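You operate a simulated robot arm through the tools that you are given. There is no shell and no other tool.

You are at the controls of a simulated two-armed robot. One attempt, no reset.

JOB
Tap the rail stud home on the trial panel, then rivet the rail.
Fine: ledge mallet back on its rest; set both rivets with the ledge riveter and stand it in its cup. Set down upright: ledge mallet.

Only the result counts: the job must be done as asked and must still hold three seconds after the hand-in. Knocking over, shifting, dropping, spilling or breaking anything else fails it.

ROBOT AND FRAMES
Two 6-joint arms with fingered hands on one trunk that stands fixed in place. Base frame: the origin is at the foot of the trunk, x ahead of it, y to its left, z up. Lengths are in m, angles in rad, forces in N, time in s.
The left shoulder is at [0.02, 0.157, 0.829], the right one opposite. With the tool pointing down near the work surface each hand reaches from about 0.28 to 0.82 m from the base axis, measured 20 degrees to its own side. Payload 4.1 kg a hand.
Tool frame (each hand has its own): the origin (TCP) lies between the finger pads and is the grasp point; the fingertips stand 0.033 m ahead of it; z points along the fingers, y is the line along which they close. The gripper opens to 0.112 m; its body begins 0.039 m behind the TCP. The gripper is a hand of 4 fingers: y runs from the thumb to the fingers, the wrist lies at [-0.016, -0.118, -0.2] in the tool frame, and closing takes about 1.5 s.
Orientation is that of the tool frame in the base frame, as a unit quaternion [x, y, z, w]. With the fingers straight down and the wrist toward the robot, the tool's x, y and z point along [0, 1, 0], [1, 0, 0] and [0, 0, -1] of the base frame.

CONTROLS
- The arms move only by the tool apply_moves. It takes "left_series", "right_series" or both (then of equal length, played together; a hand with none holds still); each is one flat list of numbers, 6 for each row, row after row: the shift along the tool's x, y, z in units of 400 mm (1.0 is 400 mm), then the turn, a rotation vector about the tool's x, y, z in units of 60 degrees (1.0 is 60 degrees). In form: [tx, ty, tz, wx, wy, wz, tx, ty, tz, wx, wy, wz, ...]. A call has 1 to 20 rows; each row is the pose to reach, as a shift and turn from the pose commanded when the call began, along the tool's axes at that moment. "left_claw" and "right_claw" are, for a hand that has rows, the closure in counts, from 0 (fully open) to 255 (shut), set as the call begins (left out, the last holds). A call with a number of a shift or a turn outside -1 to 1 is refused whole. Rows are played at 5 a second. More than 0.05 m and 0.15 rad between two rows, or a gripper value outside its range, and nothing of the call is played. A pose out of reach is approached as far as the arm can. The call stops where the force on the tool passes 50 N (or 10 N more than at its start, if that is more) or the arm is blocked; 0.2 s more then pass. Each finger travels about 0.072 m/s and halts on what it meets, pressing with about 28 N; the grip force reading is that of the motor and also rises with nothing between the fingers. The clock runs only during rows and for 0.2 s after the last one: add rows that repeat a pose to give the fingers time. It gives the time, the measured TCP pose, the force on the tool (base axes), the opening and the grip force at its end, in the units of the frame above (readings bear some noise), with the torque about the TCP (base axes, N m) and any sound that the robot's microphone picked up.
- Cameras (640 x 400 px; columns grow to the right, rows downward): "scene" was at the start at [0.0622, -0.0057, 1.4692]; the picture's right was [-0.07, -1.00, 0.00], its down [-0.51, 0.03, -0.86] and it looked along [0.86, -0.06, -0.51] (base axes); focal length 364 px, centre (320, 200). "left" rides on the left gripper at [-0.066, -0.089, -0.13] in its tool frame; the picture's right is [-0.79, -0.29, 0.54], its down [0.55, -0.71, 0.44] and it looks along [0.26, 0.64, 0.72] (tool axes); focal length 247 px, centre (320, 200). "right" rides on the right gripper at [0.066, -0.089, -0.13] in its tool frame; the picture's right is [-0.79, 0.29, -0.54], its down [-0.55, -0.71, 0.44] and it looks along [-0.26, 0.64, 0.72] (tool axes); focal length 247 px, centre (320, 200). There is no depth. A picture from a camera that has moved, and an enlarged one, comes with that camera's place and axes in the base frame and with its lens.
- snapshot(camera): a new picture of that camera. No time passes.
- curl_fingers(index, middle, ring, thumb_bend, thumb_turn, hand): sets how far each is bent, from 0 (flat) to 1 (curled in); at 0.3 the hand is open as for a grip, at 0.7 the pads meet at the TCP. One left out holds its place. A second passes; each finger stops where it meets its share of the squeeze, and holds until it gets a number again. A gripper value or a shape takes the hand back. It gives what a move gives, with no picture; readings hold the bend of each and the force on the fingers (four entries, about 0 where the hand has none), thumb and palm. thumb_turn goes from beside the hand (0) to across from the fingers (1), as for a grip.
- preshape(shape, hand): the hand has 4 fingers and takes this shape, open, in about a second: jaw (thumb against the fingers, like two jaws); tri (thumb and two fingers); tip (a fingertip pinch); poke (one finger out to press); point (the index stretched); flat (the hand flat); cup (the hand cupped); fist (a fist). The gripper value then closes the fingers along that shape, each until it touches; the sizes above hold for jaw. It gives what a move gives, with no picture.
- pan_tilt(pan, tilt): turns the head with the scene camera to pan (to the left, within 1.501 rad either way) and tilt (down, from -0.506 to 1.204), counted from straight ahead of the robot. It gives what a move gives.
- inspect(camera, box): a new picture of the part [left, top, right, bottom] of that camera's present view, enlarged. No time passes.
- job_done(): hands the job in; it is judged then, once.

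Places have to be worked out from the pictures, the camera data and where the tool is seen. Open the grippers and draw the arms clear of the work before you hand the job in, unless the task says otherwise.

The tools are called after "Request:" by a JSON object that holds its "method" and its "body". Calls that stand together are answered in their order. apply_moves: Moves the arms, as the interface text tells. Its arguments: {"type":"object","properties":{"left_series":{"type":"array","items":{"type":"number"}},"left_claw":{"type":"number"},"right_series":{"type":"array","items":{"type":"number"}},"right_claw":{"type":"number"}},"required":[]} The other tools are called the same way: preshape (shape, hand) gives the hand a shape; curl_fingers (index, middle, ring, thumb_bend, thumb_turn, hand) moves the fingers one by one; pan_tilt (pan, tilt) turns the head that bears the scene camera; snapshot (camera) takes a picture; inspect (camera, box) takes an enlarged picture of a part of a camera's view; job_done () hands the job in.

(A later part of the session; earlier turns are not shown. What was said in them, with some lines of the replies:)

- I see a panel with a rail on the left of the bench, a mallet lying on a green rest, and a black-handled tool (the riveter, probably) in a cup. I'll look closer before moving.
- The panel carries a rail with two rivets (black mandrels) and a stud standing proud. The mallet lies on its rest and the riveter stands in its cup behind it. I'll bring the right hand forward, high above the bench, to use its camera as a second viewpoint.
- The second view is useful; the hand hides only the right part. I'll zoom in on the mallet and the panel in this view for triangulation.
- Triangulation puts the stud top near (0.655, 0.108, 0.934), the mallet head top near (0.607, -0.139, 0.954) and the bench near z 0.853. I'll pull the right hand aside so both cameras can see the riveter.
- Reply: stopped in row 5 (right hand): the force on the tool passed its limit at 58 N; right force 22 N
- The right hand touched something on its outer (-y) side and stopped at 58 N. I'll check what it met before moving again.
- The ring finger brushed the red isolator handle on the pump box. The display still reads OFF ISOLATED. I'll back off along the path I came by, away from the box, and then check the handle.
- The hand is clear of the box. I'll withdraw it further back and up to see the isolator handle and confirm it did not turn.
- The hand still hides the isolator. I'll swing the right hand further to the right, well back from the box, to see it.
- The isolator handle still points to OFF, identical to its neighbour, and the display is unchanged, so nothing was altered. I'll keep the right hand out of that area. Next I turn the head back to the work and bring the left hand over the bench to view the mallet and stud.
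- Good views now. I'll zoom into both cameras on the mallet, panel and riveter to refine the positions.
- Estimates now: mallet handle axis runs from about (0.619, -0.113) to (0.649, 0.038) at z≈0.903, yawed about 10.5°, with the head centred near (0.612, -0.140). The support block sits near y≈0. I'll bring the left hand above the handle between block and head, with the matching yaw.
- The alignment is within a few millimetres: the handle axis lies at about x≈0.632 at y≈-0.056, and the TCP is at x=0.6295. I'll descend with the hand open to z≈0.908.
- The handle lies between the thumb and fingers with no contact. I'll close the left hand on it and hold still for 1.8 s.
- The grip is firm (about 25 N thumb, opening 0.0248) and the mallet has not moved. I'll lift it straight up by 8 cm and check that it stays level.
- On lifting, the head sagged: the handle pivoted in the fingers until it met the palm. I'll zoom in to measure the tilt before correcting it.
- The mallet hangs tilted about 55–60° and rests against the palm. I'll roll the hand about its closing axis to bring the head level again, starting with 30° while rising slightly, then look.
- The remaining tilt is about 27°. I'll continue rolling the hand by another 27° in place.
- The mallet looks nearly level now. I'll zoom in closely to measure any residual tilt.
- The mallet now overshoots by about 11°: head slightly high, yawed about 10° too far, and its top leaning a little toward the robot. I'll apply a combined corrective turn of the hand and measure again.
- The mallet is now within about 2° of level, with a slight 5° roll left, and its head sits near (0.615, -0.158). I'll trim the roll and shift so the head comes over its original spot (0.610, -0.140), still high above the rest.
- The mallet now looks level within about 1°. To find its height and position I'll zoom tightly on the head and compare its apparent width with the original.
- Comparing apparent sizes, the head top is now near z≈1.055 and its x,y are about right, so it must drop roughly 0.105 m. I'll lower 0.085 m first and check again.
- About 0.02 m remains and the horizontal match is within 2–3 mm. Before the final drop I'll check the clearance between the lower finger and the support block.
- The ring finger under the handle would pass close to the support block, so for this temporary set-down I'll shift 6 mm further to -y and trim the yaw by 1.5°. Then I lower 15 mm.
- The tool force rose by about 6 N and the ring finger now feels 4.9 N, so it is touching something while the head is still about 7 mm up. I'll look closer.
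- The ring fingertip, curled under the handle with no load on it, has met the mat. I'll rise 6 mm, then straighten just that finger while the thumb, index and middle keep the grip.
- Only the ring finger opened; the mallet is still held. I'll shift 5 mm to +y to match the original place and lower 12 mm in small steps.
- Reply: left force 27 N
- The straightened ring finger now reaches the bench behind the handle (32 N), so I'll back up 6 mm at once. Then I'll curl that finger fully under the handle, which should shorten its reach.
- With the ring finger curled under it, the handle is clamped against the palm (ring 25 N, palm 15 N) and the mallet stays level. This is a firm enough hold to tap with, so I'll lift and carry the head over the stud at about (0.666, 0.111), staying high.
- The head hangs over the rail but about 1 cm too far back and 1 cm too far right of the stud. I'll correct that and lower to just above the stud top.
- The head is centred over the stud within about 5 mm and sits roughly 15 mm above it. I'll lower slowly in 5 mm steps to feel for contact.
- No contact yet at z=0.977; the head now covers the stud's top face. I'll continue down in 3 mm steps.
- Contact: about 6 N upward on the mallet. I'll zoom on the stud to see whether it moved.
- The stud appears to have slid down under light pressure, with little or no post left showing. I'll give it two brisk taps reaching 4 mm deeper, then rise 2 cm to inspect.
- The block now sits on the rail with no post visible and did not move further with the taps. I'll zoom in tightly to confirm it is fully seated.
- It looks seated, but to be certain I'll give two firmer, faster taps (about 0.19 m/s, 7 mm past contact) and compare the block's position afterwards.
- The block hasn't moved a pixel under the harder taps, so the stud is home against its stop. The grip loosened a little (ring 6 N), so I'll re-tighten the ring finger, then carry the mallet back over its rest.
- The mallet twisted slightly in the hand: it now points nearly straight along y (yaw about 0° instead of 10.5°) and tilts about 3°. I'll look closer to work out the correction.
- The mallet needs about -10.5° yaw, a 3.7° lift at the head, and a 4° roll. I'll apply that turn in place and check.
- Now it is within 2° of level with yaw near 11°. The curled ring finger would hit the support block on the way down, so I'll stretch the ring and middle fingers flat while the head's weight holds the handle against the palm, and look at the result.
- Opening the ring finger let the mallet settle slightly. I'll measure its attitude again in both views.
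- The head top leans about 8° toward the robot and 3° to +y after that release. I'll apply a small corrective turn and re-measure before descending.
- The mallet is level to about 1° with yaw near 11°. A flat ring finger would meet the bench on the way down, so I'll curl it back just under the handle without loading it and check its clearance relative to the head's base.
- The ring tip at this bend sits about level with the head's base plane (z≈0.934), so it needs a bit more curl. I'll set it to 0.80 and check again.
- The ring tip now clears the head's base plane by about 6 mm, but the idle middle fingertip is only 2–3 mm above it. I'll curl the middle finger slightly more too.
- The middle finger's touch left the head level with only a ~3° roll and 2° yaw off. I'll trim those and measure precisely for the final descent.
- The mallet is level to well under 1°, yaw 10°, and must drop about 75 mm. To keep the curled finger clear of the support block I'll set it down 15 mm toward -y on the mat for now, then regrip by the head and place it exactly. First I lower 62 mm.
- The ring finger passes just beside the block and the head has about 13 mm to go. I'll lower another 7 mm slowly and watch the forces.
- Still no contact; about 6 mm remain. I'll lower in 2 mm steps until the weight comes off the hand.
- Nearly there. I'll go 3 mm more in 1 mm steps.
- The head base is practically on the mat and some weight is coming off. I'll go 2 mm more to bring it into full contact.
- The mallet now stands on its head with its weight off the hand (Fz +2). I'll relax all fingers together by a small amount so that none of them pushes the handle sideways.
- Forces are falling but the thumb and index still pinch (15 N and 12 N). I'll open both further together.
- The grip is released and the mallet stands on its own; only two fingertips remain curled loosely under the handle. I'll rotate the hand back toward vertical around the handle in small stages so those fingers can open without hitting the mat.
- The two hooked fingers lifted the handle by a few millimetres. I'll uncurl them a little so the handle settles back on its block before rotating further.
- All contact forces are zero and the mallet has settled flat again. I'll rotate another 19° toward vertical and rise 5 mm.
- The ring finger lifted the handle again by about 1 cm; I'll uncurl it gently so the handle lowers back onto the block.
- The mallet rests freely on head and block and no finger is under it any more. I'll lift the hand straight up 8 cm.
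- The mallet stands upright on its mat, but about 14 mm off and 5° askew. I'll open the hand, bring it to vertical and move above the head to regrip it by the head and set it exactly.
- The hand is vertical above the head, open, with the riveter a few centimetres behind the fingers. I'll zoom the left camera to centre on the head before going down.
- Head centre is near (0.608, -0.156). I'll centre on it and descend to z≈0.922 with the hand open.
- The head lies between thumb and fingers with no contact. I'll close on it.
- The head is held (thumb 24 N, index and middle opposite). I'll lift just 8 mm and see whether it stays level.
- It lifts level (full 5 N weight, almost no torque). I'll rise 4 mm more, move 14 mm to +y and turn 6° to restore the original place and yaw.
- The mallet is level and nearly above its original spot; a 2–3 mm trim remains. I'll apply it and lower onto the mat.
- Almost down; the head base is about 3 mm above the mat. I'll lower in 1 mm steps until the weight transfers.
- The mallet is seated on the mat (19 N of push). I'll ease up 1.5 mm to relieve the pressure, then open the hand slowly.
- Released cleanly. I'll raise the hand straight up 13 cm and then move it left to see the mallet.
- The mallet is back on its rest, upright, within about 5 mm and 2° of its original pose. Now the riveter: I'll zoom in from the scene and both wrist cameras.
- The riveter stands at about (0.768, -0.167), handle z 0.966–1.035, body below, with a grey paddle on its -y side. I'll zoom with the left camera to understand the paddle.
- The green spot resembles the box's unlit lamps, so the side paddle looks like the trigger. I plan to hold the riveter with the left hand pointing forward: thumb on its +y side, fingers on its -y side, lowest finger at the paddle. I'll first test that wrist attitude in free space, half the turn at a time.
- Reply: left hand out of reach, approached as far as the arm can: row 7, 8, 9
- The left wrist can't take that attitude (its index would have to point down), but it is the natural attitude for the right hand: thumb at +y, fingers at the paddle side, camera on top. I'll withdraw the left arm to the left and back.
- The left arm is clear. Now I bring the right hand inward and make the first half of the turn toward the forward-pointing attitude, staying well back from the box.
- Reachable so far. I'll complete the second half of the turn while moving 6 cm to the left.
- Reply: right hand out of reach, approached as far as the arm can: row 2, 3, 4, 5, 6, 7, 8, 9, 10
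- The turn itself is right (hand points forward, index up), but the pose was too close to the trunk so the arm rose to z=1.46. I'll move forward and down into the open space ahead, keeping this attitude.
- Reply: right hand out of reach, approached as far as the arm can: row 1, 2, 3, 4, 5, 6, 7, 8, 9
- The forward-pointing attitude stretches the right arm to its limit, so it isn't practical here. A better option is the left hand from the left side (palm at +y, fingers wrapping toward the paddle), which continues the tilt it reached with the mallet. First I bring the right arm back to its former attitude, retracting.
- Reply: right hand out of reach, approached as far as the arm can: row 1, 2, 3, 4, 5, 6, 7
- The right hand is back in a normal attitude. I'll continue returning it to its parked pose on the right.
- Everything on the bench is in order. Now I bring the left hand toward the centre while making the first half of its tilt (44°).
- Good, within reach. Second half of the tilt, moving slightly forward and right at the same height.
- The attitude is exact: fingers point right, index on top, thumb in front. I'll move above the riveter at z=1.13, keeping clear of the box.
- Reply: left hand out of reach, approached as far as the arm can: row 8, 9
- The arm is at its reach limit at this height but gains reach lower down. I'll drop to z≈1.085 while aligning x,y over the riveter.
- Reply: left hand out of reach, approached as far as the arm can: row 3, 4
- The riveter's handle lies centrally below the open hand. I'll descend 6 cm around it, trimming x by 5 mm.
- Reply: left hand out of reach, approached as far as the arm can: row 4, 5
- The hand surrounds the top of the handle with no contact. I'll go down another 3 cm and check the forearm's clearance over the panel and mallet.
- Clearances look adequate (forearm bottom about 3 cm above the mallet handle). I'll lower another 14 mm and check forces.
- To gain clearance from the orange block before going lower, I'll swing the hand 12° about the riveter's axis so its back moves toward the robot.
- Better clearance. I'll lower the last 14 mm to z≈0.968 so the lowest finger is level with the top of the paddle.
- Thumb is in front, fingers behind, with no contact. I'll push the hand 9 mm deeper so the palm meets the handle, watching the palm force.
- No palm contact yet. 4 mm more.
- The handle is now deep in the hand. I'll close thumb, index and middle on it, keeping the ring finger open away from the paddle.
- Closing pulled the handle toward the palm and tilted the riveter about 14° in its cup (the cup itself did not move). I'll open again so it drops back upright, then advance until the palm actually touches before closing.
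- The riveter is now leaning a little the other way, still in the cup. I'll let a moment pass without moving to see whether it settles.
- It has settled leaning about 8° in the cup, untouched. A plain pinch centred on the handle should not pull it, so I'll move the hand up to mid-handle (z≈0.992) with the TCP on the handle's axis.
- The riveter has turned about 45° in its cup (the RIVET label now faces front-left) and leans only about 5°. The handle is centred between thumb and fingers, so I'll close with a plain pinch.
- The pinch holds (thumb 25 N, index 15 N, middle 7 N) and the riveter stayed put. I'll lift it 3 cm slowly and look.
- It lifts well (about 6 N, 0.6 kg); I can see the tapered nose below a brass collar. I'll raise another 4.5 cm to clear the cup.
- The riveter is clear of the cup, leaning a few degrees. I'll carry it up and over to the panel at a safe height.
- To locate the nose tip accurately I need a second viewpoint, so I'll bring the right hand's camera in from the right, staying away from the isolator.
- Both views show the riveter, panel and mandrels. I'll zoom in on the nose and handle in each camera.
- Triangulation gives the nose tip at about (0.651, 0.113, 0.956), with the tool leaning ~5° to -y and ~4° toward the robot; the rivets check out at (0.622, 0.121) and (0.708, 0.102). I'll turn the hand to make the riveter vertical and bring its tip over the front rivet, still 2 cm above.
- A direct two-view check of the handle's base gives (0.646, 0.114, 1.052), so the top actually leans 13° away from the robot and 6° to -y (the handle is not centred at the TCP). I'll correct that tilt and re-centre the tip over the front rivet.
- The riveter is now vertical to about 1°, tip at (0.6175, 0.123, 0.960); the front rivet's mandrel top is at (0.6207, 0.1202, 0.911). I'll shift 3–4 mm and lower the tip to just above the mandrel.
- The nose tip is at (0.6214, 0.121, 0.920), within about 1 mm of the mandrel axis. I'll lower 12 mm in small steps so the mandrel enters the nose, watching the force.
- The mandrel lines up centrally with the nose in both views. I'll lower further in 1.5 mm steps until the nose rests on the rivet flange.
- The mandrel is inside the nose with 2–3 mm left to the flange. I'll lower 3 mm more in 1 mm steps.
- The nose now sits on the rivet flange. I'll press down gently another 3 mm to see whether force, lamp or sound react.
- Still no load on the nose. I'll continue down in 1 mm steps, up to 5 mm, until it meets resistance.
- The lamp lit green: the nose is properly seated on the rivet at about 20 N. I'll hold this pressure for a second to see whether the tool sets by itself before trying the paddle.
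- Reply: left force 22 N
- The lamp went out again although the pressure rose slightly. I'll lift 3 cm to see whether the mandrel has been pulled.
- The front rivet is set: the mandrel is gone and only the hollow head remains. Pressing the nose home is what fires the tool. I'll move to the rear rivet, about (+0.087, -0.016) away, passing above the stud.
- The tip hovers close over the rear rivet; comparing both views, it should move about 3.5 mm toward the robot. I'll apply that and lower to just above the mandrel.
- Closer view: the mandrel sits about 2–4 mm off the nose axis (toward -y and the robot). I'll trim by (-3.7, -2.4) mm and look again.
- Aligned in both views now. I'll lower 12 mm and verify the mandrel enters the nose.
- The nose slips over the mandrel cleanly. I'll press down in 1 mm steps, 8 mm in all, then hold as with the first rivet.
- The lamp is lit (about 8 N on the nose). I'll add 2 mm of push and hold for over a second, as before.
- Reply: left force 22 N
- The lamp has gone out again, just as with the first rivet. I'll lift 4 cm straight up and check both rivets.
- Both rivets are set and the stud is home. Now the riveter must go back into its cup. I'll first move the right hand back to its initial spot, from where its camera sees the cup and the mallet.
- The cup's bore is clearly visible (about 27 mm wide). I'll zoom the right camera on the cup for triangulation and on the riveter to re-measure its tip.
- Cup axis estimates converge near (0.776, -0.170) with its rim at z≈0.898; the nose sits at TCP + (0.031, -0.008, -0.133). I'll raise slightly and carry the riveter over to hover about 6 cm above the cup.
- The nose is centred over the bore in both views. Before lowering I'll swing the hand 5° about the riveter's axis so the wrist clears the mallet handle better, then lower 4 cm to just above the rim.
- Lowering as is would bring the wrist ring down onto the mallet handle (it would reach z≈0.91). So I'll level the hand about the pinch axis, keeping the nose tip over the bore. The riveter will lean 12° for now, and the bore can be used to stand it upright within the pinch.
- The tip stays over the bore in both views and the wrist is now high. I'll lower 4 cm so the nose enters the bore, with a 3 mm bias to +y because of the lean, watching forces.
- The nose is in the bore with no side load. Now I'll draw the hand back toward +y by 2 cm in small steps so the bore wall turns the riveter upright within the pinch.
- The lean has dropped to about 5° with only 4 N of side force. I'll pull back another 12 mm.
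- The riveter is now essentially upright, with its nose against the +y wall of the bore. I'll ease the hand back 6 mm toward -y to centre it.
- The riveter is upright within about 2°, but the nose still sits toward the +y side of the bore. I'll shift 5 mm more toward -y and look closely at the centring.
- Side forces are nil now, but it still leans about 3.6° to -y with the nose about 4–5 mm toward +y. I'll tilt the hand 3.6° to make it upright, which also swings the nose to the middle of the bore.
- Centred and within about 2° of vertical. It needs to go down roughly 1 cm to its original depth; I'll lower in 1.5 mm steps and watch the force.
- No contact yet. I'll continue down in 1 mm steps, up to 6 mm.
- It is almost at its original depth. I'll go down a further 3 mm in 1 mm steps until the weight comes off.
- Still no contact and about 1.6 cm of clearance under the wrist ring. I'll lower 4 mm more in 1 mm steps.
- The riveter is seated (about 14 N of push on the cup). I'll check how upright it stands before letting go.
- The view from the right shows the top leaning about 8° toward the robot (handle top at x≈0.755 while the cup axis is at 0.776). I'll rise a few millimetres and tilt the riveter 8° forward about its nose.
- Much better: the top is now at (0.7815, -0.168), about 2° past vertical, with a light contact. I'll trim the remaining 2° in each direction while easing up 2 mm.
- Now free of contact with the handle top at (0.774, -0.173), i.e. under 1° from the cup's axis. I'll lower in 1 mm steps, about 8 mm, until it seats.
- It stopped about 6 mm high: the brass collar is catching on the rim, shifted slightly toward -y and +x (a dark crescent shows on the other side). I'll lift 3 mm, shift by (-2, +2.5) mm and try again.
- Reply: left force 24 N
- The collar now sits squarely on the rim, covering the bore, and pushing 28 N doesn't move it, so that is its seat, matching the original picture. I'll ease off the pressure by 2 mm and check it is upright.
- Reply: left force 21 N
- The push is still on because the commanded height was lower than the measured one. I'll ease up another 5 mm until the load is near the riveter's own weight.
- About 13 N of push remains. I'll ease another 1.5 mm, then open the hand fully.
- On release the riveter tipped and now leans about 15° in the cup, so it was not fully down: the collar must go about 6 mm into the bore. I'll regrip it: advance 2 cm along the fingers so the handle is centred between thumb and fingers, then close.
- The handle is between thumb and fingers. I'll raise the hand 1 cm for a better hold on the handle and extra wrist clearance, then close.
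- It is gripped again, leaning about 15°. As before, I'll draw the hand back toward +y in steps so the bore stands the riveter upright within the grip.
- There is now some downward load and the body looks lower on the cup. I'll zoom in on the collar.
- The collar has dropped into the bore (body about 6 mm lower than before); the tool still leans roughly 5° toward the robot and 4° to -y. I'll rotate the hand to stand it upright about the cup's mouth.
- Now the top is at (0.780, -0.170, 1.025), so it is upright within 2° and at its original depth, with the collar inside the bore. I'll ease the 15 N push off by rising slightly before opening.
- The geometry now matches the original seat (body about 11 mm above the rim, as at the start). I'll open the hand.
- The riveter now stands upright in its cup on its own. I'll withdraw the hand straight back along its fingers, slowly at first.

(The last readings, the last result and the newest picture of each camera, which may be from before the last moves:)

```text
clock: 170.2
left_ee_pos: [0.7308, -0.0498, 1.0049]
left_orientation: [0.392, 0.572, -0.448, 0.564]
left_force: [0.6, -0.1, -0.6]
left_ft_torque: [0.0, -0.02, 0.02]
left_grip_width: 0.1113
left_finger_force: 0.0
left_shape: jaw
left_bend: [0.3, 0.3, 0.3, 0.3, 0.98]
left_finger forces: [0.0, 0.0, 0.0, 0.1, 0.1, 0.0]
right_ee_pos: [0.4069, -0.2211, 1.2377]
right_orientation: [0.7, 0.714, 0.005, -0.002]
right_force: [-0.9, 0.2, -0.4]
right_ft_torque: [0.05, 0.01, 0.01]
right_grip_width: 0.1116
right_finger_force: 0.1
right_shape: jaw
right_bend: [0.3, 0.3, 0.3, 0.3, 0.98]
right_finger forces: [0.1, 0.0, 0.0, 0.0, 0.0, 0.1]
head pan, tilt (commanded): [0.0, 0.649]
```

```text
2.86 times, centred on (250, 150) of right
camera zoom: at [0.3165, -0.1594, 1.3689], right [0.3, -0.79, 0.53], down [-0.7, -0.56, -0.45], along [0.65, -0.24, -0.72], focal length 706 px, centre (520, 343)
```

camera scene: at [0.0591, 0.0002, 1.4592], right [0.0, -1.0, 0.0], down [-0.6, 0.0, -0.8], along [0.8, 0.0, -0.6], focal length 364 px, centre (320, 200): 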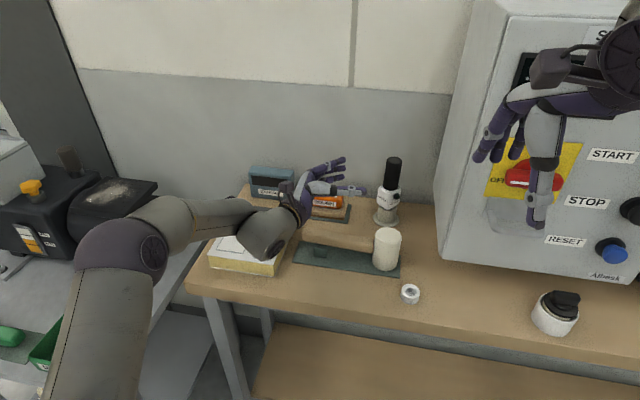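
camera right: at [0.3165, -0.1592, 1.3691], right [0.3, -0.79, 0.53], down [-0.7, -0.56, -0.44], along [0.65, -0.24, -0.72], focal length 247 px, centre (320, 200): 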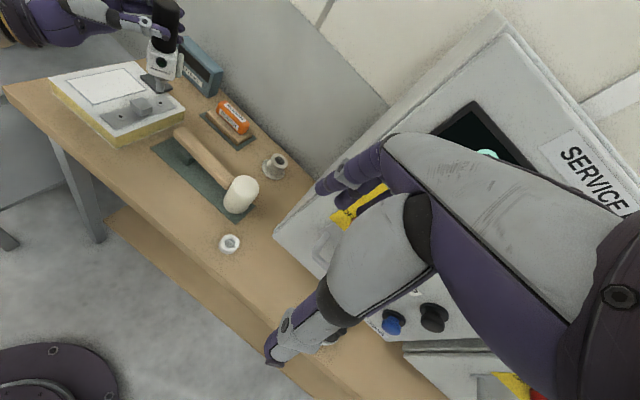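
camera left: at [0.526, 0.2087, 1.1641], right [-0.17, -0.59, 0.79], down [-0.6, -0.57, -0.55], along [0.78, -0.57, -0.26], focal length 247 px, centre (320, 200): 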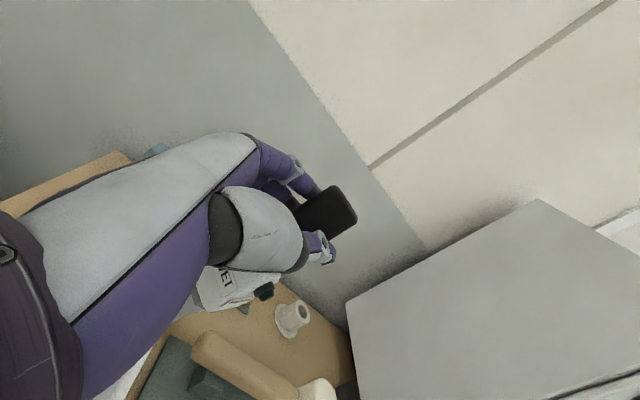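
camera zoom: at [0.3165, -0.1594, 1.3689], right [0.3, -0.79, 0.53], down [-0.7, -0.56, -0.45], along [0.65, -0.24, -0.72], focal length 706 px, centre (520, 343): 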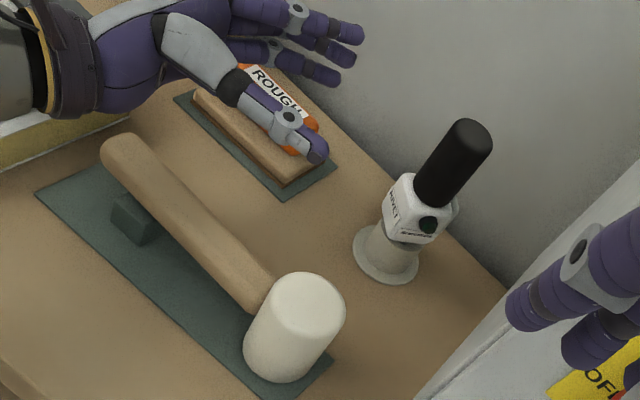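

The riveter stands upright in its cup and nothing else moved. I'll raise the left hand and withdraw it back and to the left, clear of the work.

Request:
{"method": "apply_moves", "body": {"left_series": [-0.1, -0.007, 0.004, 0, 0, 0, -0.2, -0.014, 0.008, 0, 0, 0, -0.299, -0.021, 0.0115, 0, 0, 0, -0.314, -0.067, -0.08, 0, 0, 0, -0.33, -0.113, -0.172, 0, 0, 0, -0.345, -0.159, -0.263, 0, 0, 0, -0.36, -0.205, -0.355, 0, 0, 0, -0.376, -0.251, -0.447, 0, 0, 0, -0.391, -0.297, -0.538, 0, 0, 0, -0.406, -0.343, -0.63, 0, 0, 0, -0.421, -0.389, -0.721, 0, 0, 0, -0.437, -0.435, -0.813, 0, 0, 0, -0.452, -0.481, -0.9, 0, 0, 0]}}

Request:
{"method": "snapshot", "body": {"camera": "scene"}}

Request:
{"method": "inspect", "body": {"camera": "scene", "box": [200, 140, 440, 300]}}

Request:
{"method": "snapshot", "body": {"camera": "right"}}

```text
clock: 172.9
left_ee_pos: [0.4532, 0.2483, 1.1843]
left_orientation: [0.392, 0.571, -0.449, 0.564]
left_force: [0.0, 0.0, -0.9]
left_ft_torque: [0.02, -0.02, -0.01]
left_grip_width: 0.1116
left_finger_force: 0.1
left_shape: jaw
left_bend: [0.3, 0.3, 0.3, 0.3, 0.98]
left_finger forces: [0.0, 0.0, 0.1, 0.0, 0.1, 0.0]
right_ee_pos: [0.4078, -0.2222, 1.2385]
right_orientation: [0.7, 0.714, 0.006, -0.002]
right_force: [-0.2, 0.4, -0.1]
right_ft_torque: [0.0, 0.01, -0.04]
right_grip_width: 0.112
right_finger_force: 0.0
right_shape: jaw
right_bend: [0.3, 0.3, 0.3, 0.3, 0.98]
right_finger forces: [0.0, 0.0, 0.0, 0.0, 0.0, 0.0]
head pan, tilt (commanded): [0.0, 0.649]
```

```text
taken
camera scene: at [0.0595, 0.0003, 1.4592], right [0.0, -1.0, 0.0], down [-0.6, 0.0, -0.8], along [0.8, 0.0, -0.6], focal length 364 px, centre (320, 200)
```

scene: 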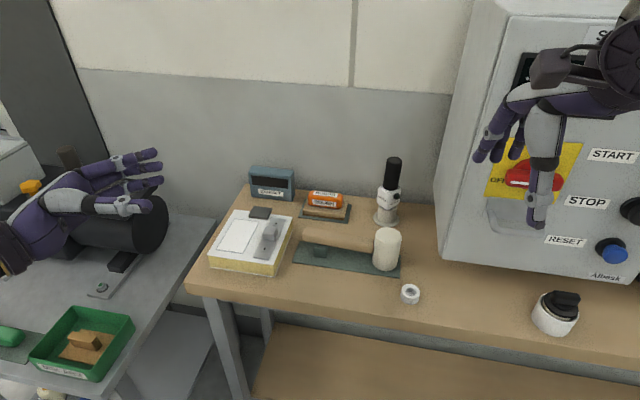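

```text
2.50 times, centred on (320, 220) of scene
camera zoom: at [0.0595, 0.0003, 1.4592], right [0.0, -1.0, 0.0], down [-0.6, 0.0, -0.8], along [0.8, 0.0, -0.6], focal length 910 px, centre (320, 150)
```

zoom: 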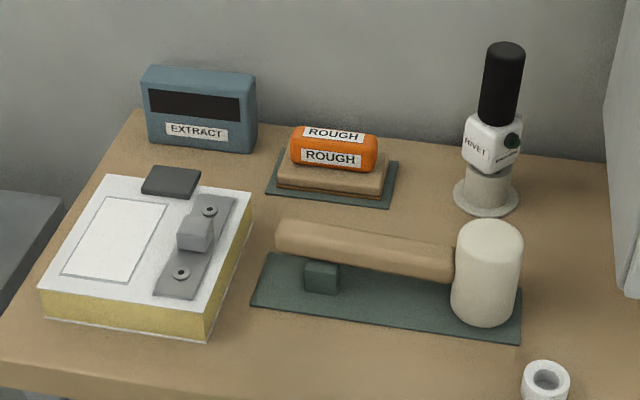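

```text
taken
camera right: at [0.3168, -0.1594, 1.3688], right [0.3, -0.79, 0.53], down [-0.7, -0.56, -0.44], along [0.65, -0.24, -0.72], focal length 247 px, centre (320, 200)
```

right: 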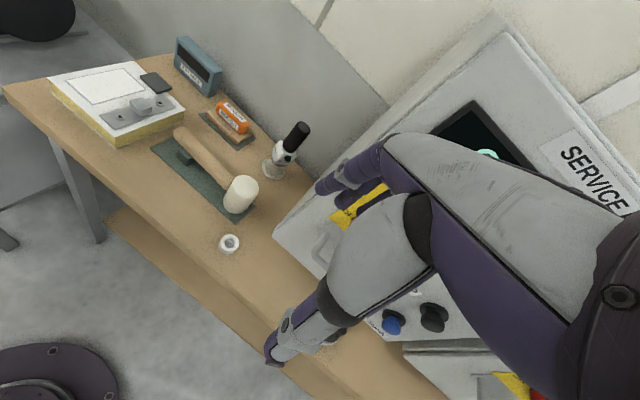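

All parts of the job look done: stud home, both rivets set, mallet upright on its rest, riveter standing in its cup, hands open and clear. I'll take one last close look at the riveter and the rail before handing in.

Request:
{"method": "inspect", "body": {"camera": "scene", "box": [360, 145, 420, 235]}}

Request:
{"method": "inspect", "body": {"camera": "scene", "box": [240, 200, 310, 265]}}

Request:
{"method": "inspect", "body": {"camera": "scene", "box": [280, 210, 420, 298]}}

```text
4.44 times, centred on (390, 190) of scene
camera zoom: at [0.0595, 0.0003, 1.4592], right [0.0, -1.0, 0.0], down [-0.6, 0.0, -0.8], along [0.8, 0.0, -0.6], focal length 1617 px, centre (9, 244)
```

zoom: 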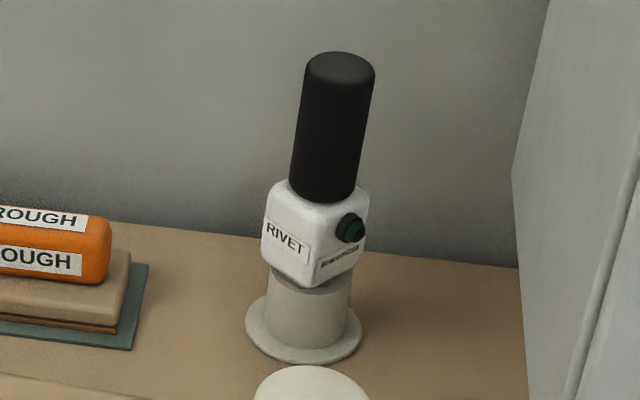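

```text
6.15 times, centred on (275, 232) of scene
camera zoom: at [0.0595, 0.0003, 1.4592], right [0.0, -1.0, 0.0], down [-0.6, 0.0, -0.8], along [0.8, 0.0, -0.6], focal length 2239 px, centre (597, 0)
```

zoom: 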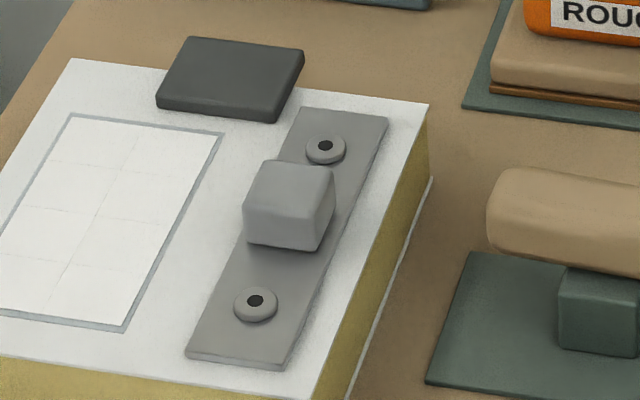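

```text
4.55 times, centred on (350, 254) of scene
camera zoom: at [0.0595, 0.0003, 1.4592], right [0.0, -1.0, 0.0], down [-0.6, 0.0, -0.8], along [0.8, 0.0, -0.6], focal length 1654 px, centre (184, -46)
```

zoom: 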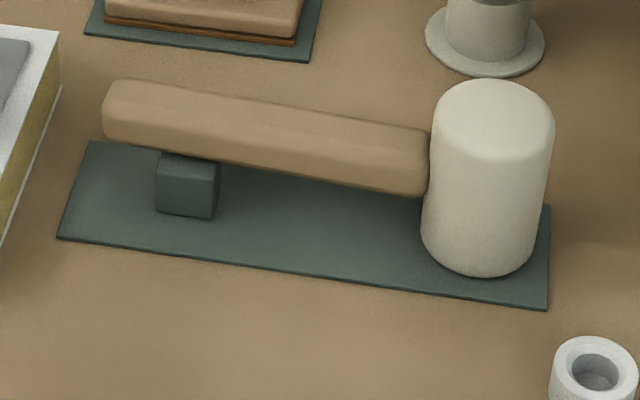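

Everything checks out: the rail stud is seated, both mandrels are pulled, the mallet stands upright on its rest with the handle on the block, and the riveter stands in its cup. Both hands are open and clear, so I hand the job in.

Request:
{"method": "job_done", "body": {}}

```text
The job is handed in.
```

The job is handed in: the stud is driven home on the trial panel and both rail rivets are set. The mallet is back on its rest and the riveter is standing in its cup.

- **Stud:** it sits flush on the rail and did not move under harder taps, so it is against its stop.
- **Rivets:** both mandrels are pulled.
- **Mallet:** it stands upright on its rest with the handle on the support block. It ended about 4 mm off its original spot, and the handle is turned a few degrees from how it lay. The handle shifted a few millimetres after I put it down, probably brushed by the arm while I worked with the riveter.
- **Riveter:** it stands upright at its original depth, turned about 45° from how it started. My first attempt to put it back left it leaning in the cup, so I regripped it and seated it properly.

- **Isolator contact:** early on, the right hand brushed the red isolator handle on the service pump box with about 58 N. The handle still pointed to OFF afterwards and the display still read OFF ISOLATED.

Both hands were open and clear of the work at the hand-in.
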